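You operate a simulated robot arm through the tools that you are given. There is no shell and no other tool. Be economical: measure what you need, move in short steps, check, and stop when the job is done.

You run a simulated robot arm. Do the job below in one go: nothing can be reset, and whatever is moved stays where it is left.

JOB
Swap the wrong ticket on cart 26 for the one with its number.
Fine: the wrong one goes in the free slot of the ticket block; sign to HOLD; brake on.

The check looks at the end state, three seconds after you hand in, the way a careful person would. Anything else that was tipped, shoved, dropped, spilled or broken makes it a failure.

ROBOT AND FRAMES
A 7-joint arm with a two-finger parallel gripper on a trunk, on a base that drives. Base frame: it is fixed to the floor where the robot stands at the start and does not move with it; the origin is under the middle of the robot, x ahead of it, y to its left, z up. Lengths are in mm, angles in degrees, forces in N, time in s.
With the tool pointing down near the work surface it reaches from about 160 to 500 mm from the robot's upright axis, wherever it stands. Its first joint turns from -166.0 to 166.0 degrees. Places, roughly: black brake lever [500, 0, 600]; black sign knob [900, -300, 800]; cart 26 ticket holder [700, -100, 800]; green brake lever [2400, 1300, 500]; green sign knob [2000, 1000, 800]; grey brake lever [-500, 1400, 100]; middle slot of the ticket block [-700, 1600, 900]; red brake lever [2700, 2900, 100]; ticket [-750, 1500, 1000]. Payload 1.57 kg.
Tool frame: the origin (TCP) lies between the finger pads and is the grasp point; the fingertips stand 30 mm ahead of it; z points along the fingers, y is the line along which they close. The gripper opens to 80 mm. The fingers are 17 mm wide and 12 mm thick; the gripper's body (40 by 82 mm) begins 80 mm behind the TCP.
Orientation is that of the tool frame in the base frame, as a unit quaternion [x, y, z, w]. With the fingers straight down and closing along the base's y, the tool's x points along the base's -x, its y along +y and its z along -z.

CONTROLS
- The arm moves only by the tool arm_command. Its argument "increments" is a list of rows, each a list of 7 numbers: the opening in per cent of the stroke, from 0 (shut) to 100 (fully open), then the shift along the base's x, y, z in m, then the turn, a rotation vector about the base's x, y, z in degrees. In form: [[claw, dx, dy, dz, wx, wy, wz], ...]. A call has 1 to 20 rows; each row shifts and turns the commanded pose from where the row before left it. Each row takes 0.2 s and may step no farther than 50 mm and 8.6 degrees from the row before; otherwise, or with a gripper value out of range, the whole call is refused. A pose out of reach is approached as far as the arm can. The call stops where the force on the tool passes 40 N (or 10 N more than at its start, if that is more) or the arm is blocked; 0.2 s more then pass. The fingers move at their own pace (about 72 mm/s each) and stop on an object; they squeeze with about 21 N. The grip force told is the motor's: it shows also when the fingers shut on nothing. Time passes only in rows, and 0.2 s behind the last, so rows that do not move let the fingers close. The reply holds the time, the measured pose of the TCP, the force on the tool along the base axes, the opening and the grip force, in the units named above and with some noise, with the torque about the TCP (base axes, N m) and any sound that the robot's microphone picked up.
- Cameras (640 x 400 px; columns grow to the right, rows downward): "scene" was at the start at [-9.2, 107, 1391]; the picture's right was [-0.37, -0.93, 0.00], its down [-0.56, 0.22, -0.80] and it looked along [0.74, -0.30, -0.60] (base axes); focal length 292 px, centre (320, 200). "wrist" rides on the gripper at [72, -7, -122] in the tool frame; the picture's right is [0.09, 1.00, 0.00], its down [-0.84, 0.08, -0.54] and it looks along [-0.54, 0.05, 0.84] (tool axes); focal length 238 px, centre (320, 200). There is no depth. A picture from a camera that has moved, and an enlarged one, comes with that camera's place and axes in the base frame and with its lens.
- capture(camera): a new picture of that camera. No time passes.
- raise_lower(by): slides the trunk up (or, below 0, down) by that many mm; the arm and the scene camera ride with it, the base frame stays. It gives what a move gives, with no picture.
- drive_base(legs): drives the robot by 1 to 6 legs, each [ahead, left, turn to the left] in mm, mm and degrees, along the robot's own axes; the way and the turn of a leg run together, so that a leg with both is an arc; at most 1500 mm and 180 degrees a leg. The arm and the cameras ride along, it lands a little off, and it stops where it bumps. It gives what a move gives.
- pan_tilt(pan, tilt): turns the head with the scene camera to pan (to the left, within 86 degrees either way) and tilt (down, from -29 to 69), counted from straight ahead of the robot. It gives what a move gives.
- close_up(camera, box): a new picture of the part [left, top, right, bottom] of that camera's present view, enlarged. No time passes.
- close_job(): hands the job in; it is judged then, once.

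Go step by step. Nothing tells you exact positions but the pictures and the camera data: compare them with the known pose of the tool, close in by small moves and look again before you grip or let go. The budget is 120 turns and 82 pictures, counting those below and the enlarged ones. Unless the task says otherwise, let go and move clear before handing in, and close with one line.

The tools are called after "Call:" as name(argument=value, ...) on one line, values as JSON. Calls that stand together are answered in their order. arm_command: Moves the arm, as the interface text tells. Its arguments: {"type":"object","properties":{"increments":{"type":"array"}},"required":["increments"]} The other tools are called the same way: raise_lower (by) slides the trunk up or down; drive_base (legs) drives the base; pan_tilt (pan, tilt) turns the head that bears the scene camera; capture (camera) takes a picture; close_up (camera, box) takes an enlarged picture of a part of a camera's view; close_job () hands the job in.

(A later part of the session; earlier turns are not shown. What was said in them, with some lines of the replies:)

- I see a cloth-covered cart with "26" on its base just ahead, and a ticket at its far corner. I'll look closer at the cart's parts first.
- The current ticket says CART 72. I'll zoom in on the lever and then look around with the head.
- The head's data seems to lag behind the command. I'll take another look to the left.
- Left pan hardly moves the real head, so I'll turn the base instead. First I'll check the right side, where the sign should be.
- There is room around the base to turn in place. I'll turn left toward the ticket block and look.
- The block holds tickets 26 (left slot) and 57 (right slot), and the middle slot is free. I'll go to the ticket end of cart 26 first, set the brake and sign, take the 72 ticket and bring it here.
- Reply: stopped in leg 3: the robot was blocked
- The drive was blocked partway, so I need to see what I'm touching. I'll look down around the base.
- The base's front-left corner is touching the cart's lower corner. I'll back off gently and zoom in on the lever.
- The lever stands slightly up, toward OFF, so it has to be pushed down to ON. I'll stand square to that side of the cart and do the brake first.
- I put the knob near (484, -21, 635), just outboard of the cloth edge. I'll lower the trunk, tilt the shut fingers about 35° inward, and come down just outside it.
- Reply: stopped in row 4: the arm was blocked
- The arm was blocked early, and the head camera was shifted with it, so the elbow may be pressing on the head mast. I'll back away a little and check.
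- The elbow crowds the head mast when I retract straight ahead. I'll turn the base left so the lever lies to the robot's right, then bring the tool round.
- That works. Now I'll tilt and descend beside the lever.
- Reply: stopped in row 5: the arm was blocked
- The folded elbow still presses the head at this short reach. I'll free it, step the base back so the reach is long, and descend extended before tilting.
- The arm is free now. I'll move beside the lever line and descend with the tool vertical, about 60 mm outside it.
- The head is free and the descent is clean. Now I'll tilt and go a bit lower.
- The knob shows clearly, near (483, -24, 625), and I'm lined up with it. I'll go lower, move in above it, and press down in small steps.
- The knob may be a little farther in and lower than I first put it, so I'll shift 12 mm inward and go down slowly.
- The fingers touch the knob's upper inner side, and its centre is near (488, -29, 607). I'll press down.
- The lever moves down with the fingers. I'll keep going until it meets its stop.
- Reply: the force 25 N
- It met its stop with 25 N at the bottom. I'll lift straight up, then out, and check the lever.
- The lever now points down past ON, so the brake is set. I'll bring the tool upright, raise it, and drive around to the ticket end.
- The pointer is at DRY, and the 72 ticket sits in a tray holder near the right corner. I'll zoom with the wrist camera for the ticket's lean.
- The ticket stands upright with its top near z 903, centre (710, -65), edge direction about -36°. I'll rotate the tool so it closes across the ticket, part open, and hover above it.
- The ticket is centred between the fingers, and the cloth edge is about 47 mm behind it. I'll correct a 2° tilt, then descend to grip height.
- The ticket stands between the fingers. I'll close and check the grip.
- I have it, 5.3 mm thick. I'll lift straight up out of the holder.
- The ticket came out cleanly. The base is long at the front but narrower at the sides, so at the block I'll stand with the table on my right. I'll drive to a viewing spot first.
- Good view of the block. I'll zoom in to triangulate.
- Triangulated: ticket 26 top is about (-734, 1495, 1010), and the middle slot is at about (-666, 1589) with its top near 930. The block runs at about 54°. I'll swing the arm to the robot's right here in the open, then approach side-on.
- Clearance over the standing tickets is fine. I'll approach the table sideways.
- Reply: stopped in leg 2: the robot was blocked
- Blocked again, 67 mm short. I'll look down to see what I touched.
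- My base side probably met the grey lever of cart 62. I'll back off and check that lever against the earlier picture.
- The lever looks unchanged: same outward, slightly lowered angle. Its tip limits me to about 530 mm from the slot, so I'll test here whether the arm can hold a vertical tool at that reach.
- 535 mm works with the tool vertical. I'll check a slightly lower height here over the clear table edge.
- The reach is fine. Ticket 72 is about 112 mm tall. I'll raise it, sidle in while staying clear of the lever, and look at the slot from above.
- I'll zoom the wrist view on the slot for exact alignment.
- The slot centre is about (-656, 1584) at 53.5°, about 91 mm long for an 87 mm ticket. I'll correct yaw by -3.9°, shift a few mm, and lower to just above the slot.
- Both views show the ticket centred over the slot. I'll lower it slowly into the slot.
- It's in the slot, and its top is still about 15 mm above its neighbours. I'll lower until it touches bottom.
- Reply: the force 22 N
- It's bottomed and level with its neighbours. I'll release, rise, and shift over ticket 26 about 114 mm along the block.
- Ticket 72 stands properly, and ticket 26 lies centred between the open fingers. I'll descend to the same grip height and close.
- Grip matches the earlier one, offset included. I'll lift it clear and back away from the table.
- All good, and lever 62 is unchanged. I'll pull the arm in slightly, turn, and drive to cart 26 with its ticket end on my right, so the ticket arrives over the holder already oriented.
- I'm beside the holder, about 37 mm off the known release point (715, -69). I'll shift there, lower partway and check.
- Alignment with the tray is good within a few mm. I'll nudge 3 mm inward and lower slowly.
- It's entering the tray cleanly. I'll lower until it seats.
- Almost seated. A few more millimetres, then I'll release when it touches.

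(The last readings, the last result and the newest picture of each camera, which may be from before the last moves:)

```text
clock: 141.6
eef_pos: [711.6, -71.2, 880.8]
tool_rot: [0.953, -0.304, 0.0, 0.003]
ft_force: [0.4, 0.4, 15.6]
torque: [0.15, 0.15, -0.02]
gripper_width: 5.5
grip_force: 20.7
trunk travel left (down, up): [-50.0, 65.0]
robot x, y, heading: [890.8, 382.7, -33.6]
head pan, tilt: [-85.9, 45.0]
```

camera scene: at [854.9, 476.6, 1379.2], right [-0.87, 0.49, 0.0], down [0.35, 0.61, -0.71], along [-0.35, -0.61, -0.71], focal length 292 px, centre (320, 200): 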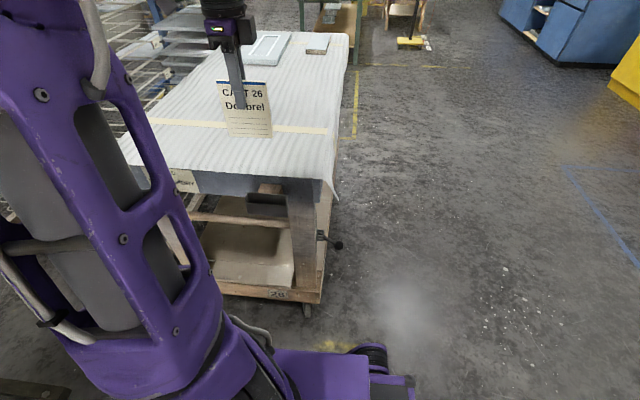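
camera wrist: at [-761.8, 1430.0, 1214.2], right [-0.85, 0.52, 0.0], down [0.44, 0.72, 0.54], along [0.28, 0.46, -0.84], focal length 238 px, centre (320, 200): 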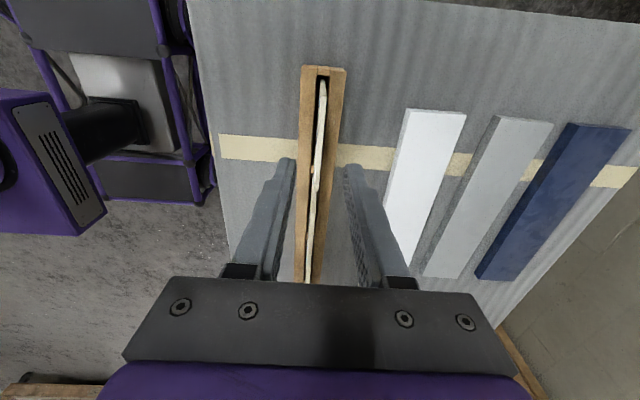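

It's on the tray floor with 15.6 N. I'll relieve that, open, rise, and check.

Call:
arm_command(increments=[[0, 0, 0, 0.002, 0, 0, 0], [30, 0, 0, 0, 0, 0, 0], [30, 0, 0, 0, 0, 0, 0], [30, 0, 0, 0, 0, 0, 0], [30, 0, 0, 0.02, 0, 0, 0], [30, 0, 0, 0.03, 0, 0, 0], [30, 0, 0, 0.04, 0, 0, 0], [30, 0, 0, 0.04, 0, 0, 0], [30, 0, 0, 0.04, 0, 0, 0], [30, 0, 0, 0, 0, 0, 0]])

Call:
capture(camera="scene")

```text
clock: 143.8
eef_pos: [713.5, -70.9, 1052.9]
tool_rot: [0.953, -0.304, 0.0, 0.0]
ft_force: [-0.7, -0.3, 0.4]
torque: [0.03, 0.02, -0.03]
gripper_width: 23.9
grip_force: 0.1
trunk travel left (down, up): [-50.0, 65.0]
robot x, y, heading: [893.2, 381.0, -34.0]
head pan, tilt: [-85.9, 45.0]
```

```text
13 pictures are left
camera scene: at [854.9, 476.7, 1379.2], right [-0.87, 0.49, 0.0], down [0.35, 0.61, -0.71], along [-0.35, -0.61, -0.71], focal length 292 px, centre (320, 200)
```

scene: 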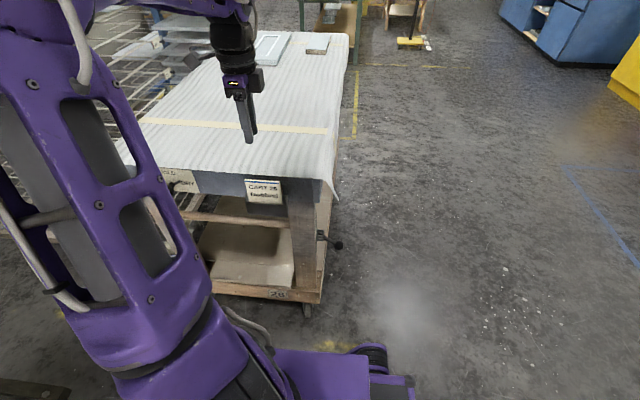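

Ticket 26 is seated. Next is the sign: I'll move the base along, then turn the tool horizontal facing the knob, near (932, -260, 815), and turn the knob about 60° counter-clockwise to HOLD.

Call:
drive_base(legs=[[230, 90, 0]])

Call:
arm_command(increments=[[75, 0.0042, -0.003, -0.0, -6.11, 4.35, 0], [75, 0.0042, -0.003, -0.0, -6.11, 4.35, 0], [75, 0.0042, -0.003, -0.02, -6.11, 4.35, 0], [75, 0.0042, -0.003, -0.02, -6.11, 4.35, 0], [75, 0.0042, -0.003, -0.02, -6.11, 4.35, 0], [75, 0.0042, -0.003, -0.02, -6.11, 4.35, 0], [75, 0.0042, -0.003, -0.02, -6.11, 4.35, 0], [75, 0.0042, -0.003, -0.02, -6.11, 4.35, 0], [75, 0.0042, -0.003, -0.02, -6.11, 4.35, 0], [75, 0.0042, -0.003, -0.02, -6.11, 4.35, 0], [75, 0.0042, -0.003, -0.02, -6.11, 4.35, 0], [75, 0.0042, -0.003, -0.02, -6.11, 4.35, 0], [75, 0, 0, 0, 0, 0, 0]])

Call:
capture(camera="wrist")

```text
clock: 145.6
eef_pos: [952.7, -123.3, 1051.8]
tool_rot: [0.953, -0.303, 0.0, 0.0]
ft_force: [0.7, 0.0, 0.3]
torque: [-0.01, 0.04, 0.01]
gripper_width: 24.0
grip_force: 0.1
trunk travel left (down, up): [-50.0, 65.0]
robot x, y, heading: [1134.4, 333.6, -33.7]
head pan, tilt: [-85.9, 45.0]
```

```text
clock: 148.4
eef_pos: [1002.1, -159.6, 852.2]
tool_rot: [0.673, -0.214, -0.216, 0.674]
ft_force: [-0.2, 0.5, 0.2]
torque: [0.0, -0.03, -0.02]
gripper_width: 60.0
grip_force: 0.1
trunk travel left (down, up): [-50.0, 65.0]
robot x, y, heading: [1130.3, 329.7, -33.6]
head pan, tilt: [-85.9, 45.0]
```

```text
12 pictures are left
camera wrist: at [1132.1, -100.3, 844.5], right [0.08, -0.05, 1.0], down [-0.37, 0.93, 0.08], along [-0.93, -0.37, 0.05], focal length 238 px, centre (320, 200)
```

wrist: 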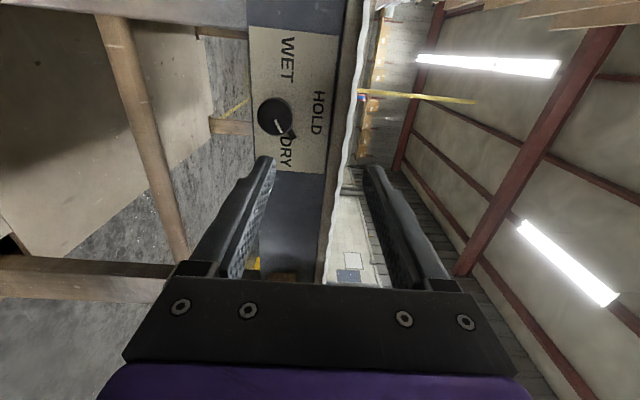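

The horizontal pose works, and the knob is near lateral 914, z 801. I'll line up on its axis and move in partway, then look again.

Call:
arm_command(increments=[[75, 0.004, -0.003, -0.025, 0, 0, 0], [75, 0, 0, -0.026, 0, 0, 0], [75, -0.022, -0.031, 0, 0, 0, 0], [75, -0.022, -0.031, 0, 0, 0, 0], [75, 0, 0, 0, 0, 0, 0]])

Call:
capture(camera="wrist")

```text
clock: 149.6
eef_pos: [960.9, -224.7, 801.8]
tool_rot: [0.674, -0.214, -0.216, 0.673]
ft_force: [-0.8, 0.3, -0.2]
torque: [-0.02, 0.02, -0.02]
gripper_width: 60.2
grip_force: 0.0
trunk travel left (down, up): [-50.0, 65.0]
robot x, y, heading: [1131.7, 334.1, -33.5]
head pan, tilt: [-85.9, 45.0]
```

```text
11 pictures are left
camera wrist: at [1091.5, -165.6, 793.7], right [0.08, -0.05, 1.0], down [-0.37, 0.93, 0.08], along [-0.93, -0.37, 0.05], focal length 238 px, centre (320, 200)
```

wrist: 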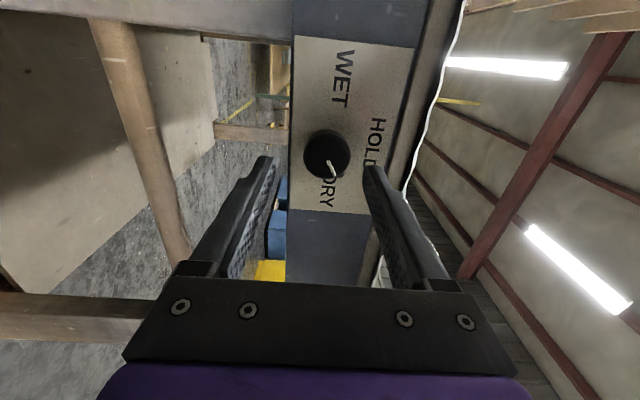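

The knob front is at about (940, -261, 804). I'll make the small correction and move in about 30 mm so the tips straddle the knob without touching the pointer behind it.

Call:
arm_command(increments=[[75, 0.0033, -0.0023, 0.002, 0, 0, 0], [75, -0.0087, -0.0122, 0, 0, 0, 0], [75, -0.0087, -0.0122, 0, 0, 0, 0], [75, 0, 0, 0, 0, 0, 0]])

Call:
capture(camera="wrist")

```text
clock: 150.6
eef_pos: [948.3, -251.5, 804.3]
tool_rot: [0.673, -0.214, -0.216, 0.674]
ft_force: [-0.1, 0.2, 0.4]
torque: [0.03, 0.0, -0.03]
gripper_width: 60.2
grip_force: 0.2
trunk travel left (down, up): [-50.0, 65.0]
robot x, y, heading: [1131.2, 329.5, -33.8]
head pan, tilt: [-85.9, 45.0]
```

```text
10 pictures are left
camera wrist: at [1078.1, -192.5, 796.5], right [0.08, -0.05, 1.0], down [-0.37, 0.93, 0.08], along [-0.93, -0.37, 0.05], focal length 238 px, centre (320, 200)
```

wrist: 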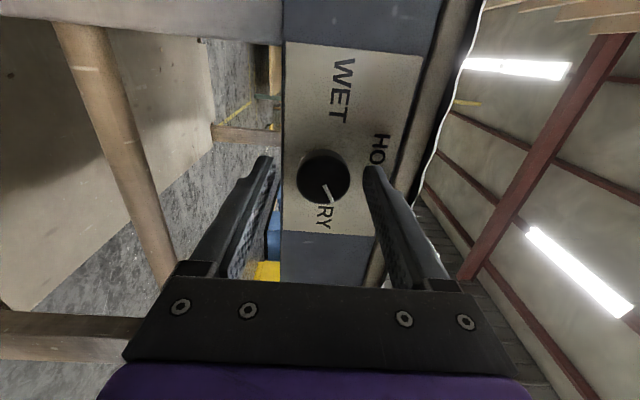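

The knob sits between the tips with about 13 mm of overlap. I'll go in 3 mm more and close.

Call:
arm_command(increments=[[75, -0.0017, -0.0024, 0, 0, 0, 0], [0, 0, 0, 0, 0, 0, 0], [0, 0, 0, 0, 0, 0, 0], [0, 0, 0, 0, 0, 0, 0]])

```text
clock: 151.6
eef_pos: [947.0, -253.7, 804.4]
tool_rot: [0.672, -0.213, -0.216, 0.676]
ft_force: [-0.8, -0.2, 13.2]
torque: [-0.2, 0.19, -0.18]
gripper_width: 35.4
grip_force: 21.3
trunk travel left (down, up): [-50.0, 65.0]
robot x, y, heading: [1127.4, 332.0, -33.8]
head pan, tilt: [-85.9, 45.0]
```

Gripped at 35 mm with a slight upward load. I'll ease up 1 mm and begin turning counter-clockwise.

Call:
arm_command(increments=[[0, 0, 0, 0.001, 0, 0, 0], [0, 0, 0, 0, 2.9, 4.07, 0], [0, 0, 0, 0, 2.9, 4.07, 0], [0, 0, 0, 0, 2.9, 4.07, 0], [0, 0, 0, 0, 2.9, 4.07, 0], [0, 0, 0, 0, 2.9, 4.07, 0], [0, 0, 0, 0, 2.9, 4.07, 0], [0, 0, 0, 0, 0, 0, 0]])

Call:
capture(camera="wrist")

```text
clock: 153.4
eef_pos: [946.0, -253.0, 803.9]
tool_rot: [0.705, -0.033, -0.383, 0.596]
ft_force: [-3.8, -2.7, 12.3]
torque: [-0.17, 0.13, 0.13]
gripper_width: 35.8
grip_force: 20.8
trunk travel left (down, up): [-50.0, 65.0]
robot x, y, heading: [1130.3, 328.3, -33.8]
head pan, tilt: [-85.9, 45.0]
```

```text
9 pictures are left
camera wrist: at [1065.8, -186.5, 762.6], right [0.47, -0.34, 0.81], down [-0.24, 0.84, 0.49], along [-0.85, -0.43, 0.32], focal length 238 px, centre (320, 200)
```

wrist: 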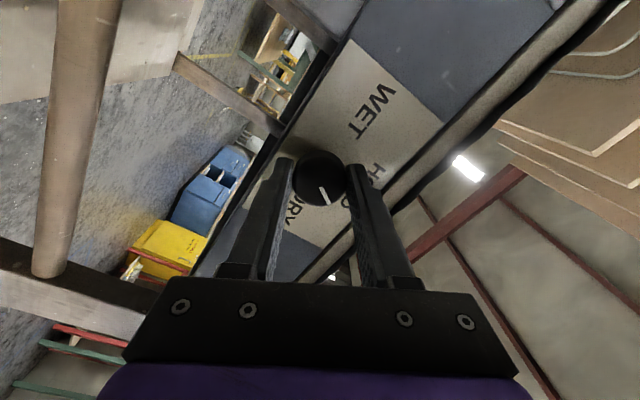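

The knob turns with the fingers. I'll turn about 32° more.

Call:
arm_command(increments=[[0, 0, 0, 0, 3.07, 4.32, 0], [0, 0, 0, 0, 3.07, 4.32, 0], [0, 0, 0, 0, 3.07, 4.32, 0], [0, 0, 0, 0, 3.07, 4.32, 0], [0, 0, 0, 0, 3.07, 4.32, 0], [0, 0, 0, 0, 3.07, 4.32, 0], [0, 0, 0, 0, 0, 0, 0]])

Call:
close_up(camera="wrist", box=[220, 80, 460, 240])

```text
clock: 155.0
eef_pos: [945.7, -251.9, 803.8]
tool_rot: [0.689, 0.162, -0.531, 0.467]
ft_force: [-4.3, 7.2, 2.1]
torque: [-0.15, 0.12, -0.3]
gripper_width: 35.4
grip_force: 20.5
trunk travel left (down, up): [-50.0, 65.0]
robot x, y, heading: [1130.2, 331.0, -33.7]
head pan, tilt: [-85.9, 45.0]
```

```text
2.50 times, centred on (340, 160) of wrist
camera zoom: at [1040.4, -168.2, 737.4], right [0.75, -0.54, 0.39], down [0.05, 0.63, 0.78], along [-0.66, -0.56, 0.5], focal length 596 px, centre (270, 300)
```

zoom: 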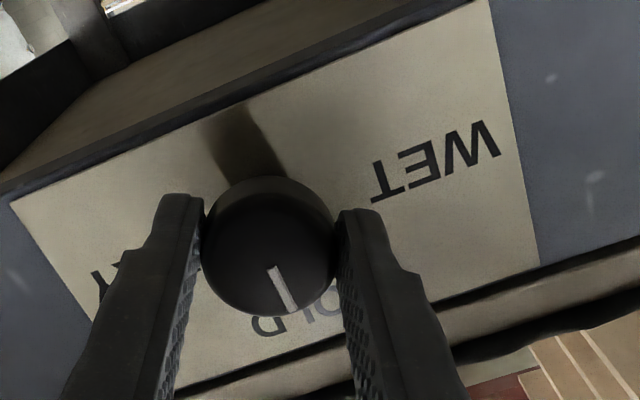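

The mark now points straight up at HOLD. I'll release, back straight out, and look.

Call:
arm_command(increments=[[75, 0, 0, 0, 0, 0, 0], [75, 0, 0, 0, 0, 0, 0], [75, 0.0145, 0.0204, 0, 0, 0, 0], [75, 0.0232, 0.0326, 0, 0, 0, 0], [75, 0.0232, 0.0326, 0, 0, 0, 0], [75, 0, 0, 0, 0, 0, 0]])

Call:
capture(camera="wrist")

```text
clock: 156.4
eef_pos: [1007.4, -166.8, 805.9]
tool_rot: [0.688, 0.162, -0.531, 0.467]
ft_force: [-0.6, 0.5, -0.6]
torque: [0.02, -0.02, 0.01]
gripper_width: 60.2
grip_force: 0.0
trunk travel left (down, up): [-50.0, 65.0]
robot x, y, heading: [1128.4, 330.4, -33.4]
head pan, tilt: [-85.9, 45.0]
```

```text
7 pictures are left
camera wrist: at [1101.6, -82.8, 738.7], right [0.75, -0.53, 0.39], down [0.05, 0.63, 0.77], along [-0.66, -0.56, 0.5], focal length 238 px, centre (320, 200)
```

wrist: 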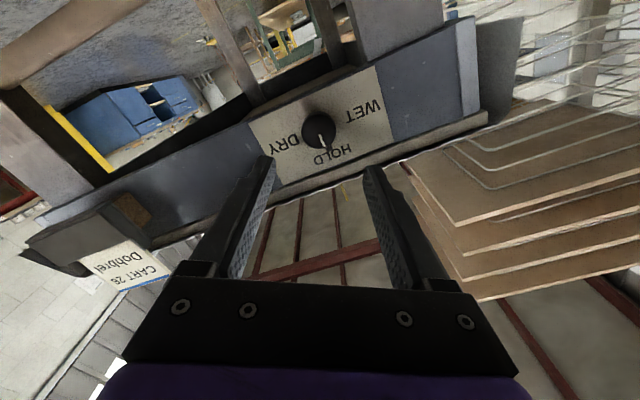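

The mark sits on HOLD. A zoom to confirm, and a last check of the ticket and brake after moving the tool clear.

Call:
close_up(camera="wrist", box=[240, 60, 400, 190])

Call:
arm_command(increments=[[75, 0.0145, 0.0204, 0.02, 0, 0, 0], [75, 0.0145, 0.0204, 0.03, 0, 0, 0], [75, 0, 0, 0.04, 0, 0, 0], [75, 0, 0, 0.04, 0, 0, 0], [75, 0, 0, 0, 0, 0, 0]])

Call:
drive_base(legs=[[-250, 200, 0]])

Call:
capture(camera="scene")

```text
3.08 times, centred on (320, 125) of wrist
camera zoom: at [1101.6, -82.8, 738.7], right [0.75, -0.53, 0.39], down [0.05, 0.63, 0.77], along [-0.66, -0.56, 0.5], focal length 733 px, centre (320, 431)
```

zoom: 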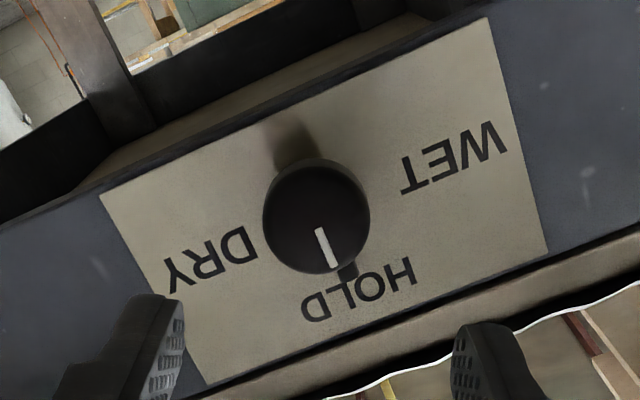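

```text
clock: 157.6
eef_pos: [1036.7, -126.6, 933.4]
tool_rot: [0.688, 0.162, -0.53, 0.468]
ft_force: [-0.1, 0.5, 0.0]
torque: [-0.01, -0.02, 0.03]
gripper_width: 60.0
grip_force: 0.1
trunk travel left (down, up): [-50.0, 65.0]
robot x, y, heading: [1127.2, 335.9, -33.4]
head pan, tilt: [-85.9, 45.0]
```

```text
clock: 160.1
eef_pos: [938.6, 178.0, 933.1]
tool_rot: [0.688, 0.162, -0.531, 0.467]
ft_force: [0.2, -0.4, -0.1]
torque: [-0.04, 0.0, 0.0]
gripper_width: 60.0
grip_force: 0.1
trunk travel left (down, up): [-50.0, 65.0]
robot x, y, heading: [1034.3, 637.8, -33.8]
head pan, tilt: [-85.9, 45.0]
```

```text
5 pictures are left
camera scene: at [996.8, 730.3, 1379.2], right [-0.87, 0.49, 0.0], down [0.35, 0.61, -0.71], along [-0.35, -0.61, -0.71], focal length 292 px, centre (320, 200)
```

scene: 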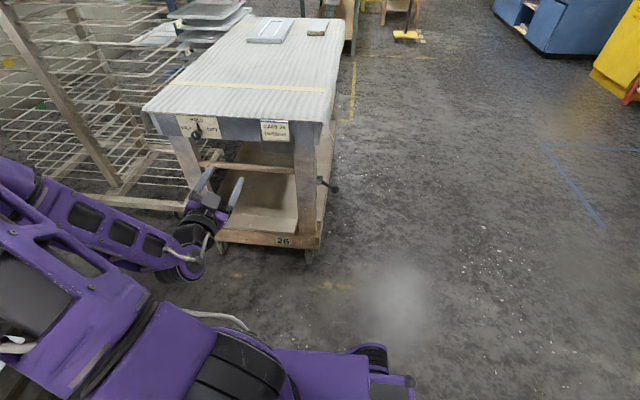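

The pointer touches the middle of HOLD. One last zoom on the cart end and the lever.

Call:
close_up(camera="scene", box=[160, 100, 350, 220])

Call:
close_up(camera="scene", box=[290, 150, 360, 220])

```text
3.33 times, centred on (255, 160) of scene
camera zoom: at [996.8, 730.3, 1379.2], right [-0.87, 0.49, 0.0], down [0.35, 0.61, -0.71], along [-0.35, -0.61, -0.71], focal length 974 px, centre (537, 333)
```

zoom: 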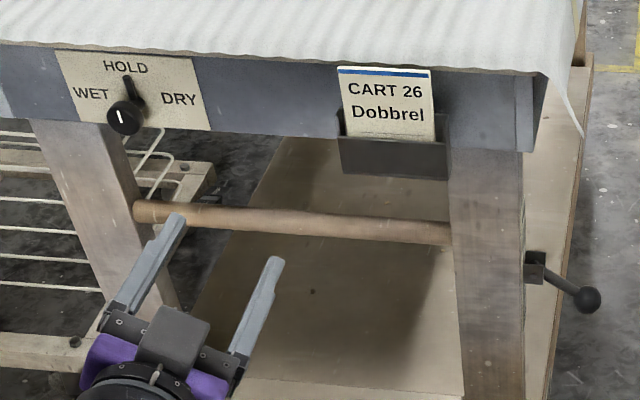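

```text
5.71 times, centred on (325, 185) of scene
camera zoom: at [996.8, 730.3, 1379.2], right [-0.87, 0.49, 0.0], down [0.35, 0.61, -0.71], along [-0.35, -0.61, -0.71], focal length 1669 px, centre (291, 286)
```

zoom: 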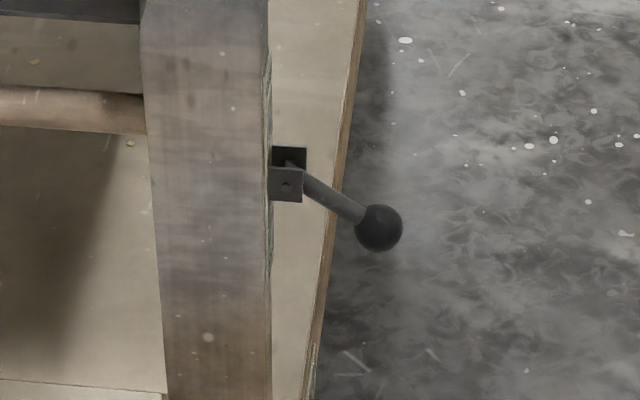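

Ticket 26 is in the holder, the pointer is at HOLD, the lever is down at ON, and the tool is clear. I'm handing in now.

Call:
close_job()

```text
The job is handed in.
```

Cart 26 now has its own ticket (CART 26 Dobbrel). The wrong one (CART 72 Murelto) is in the middle slot of the ticket block, the sign points to HOLD and the brake lever is down at ON. While driving, the base bumped cart 26's lower corner once and stopped short once at cart 62, probably against its grey brake lever. Neither looked changed in later pictures.
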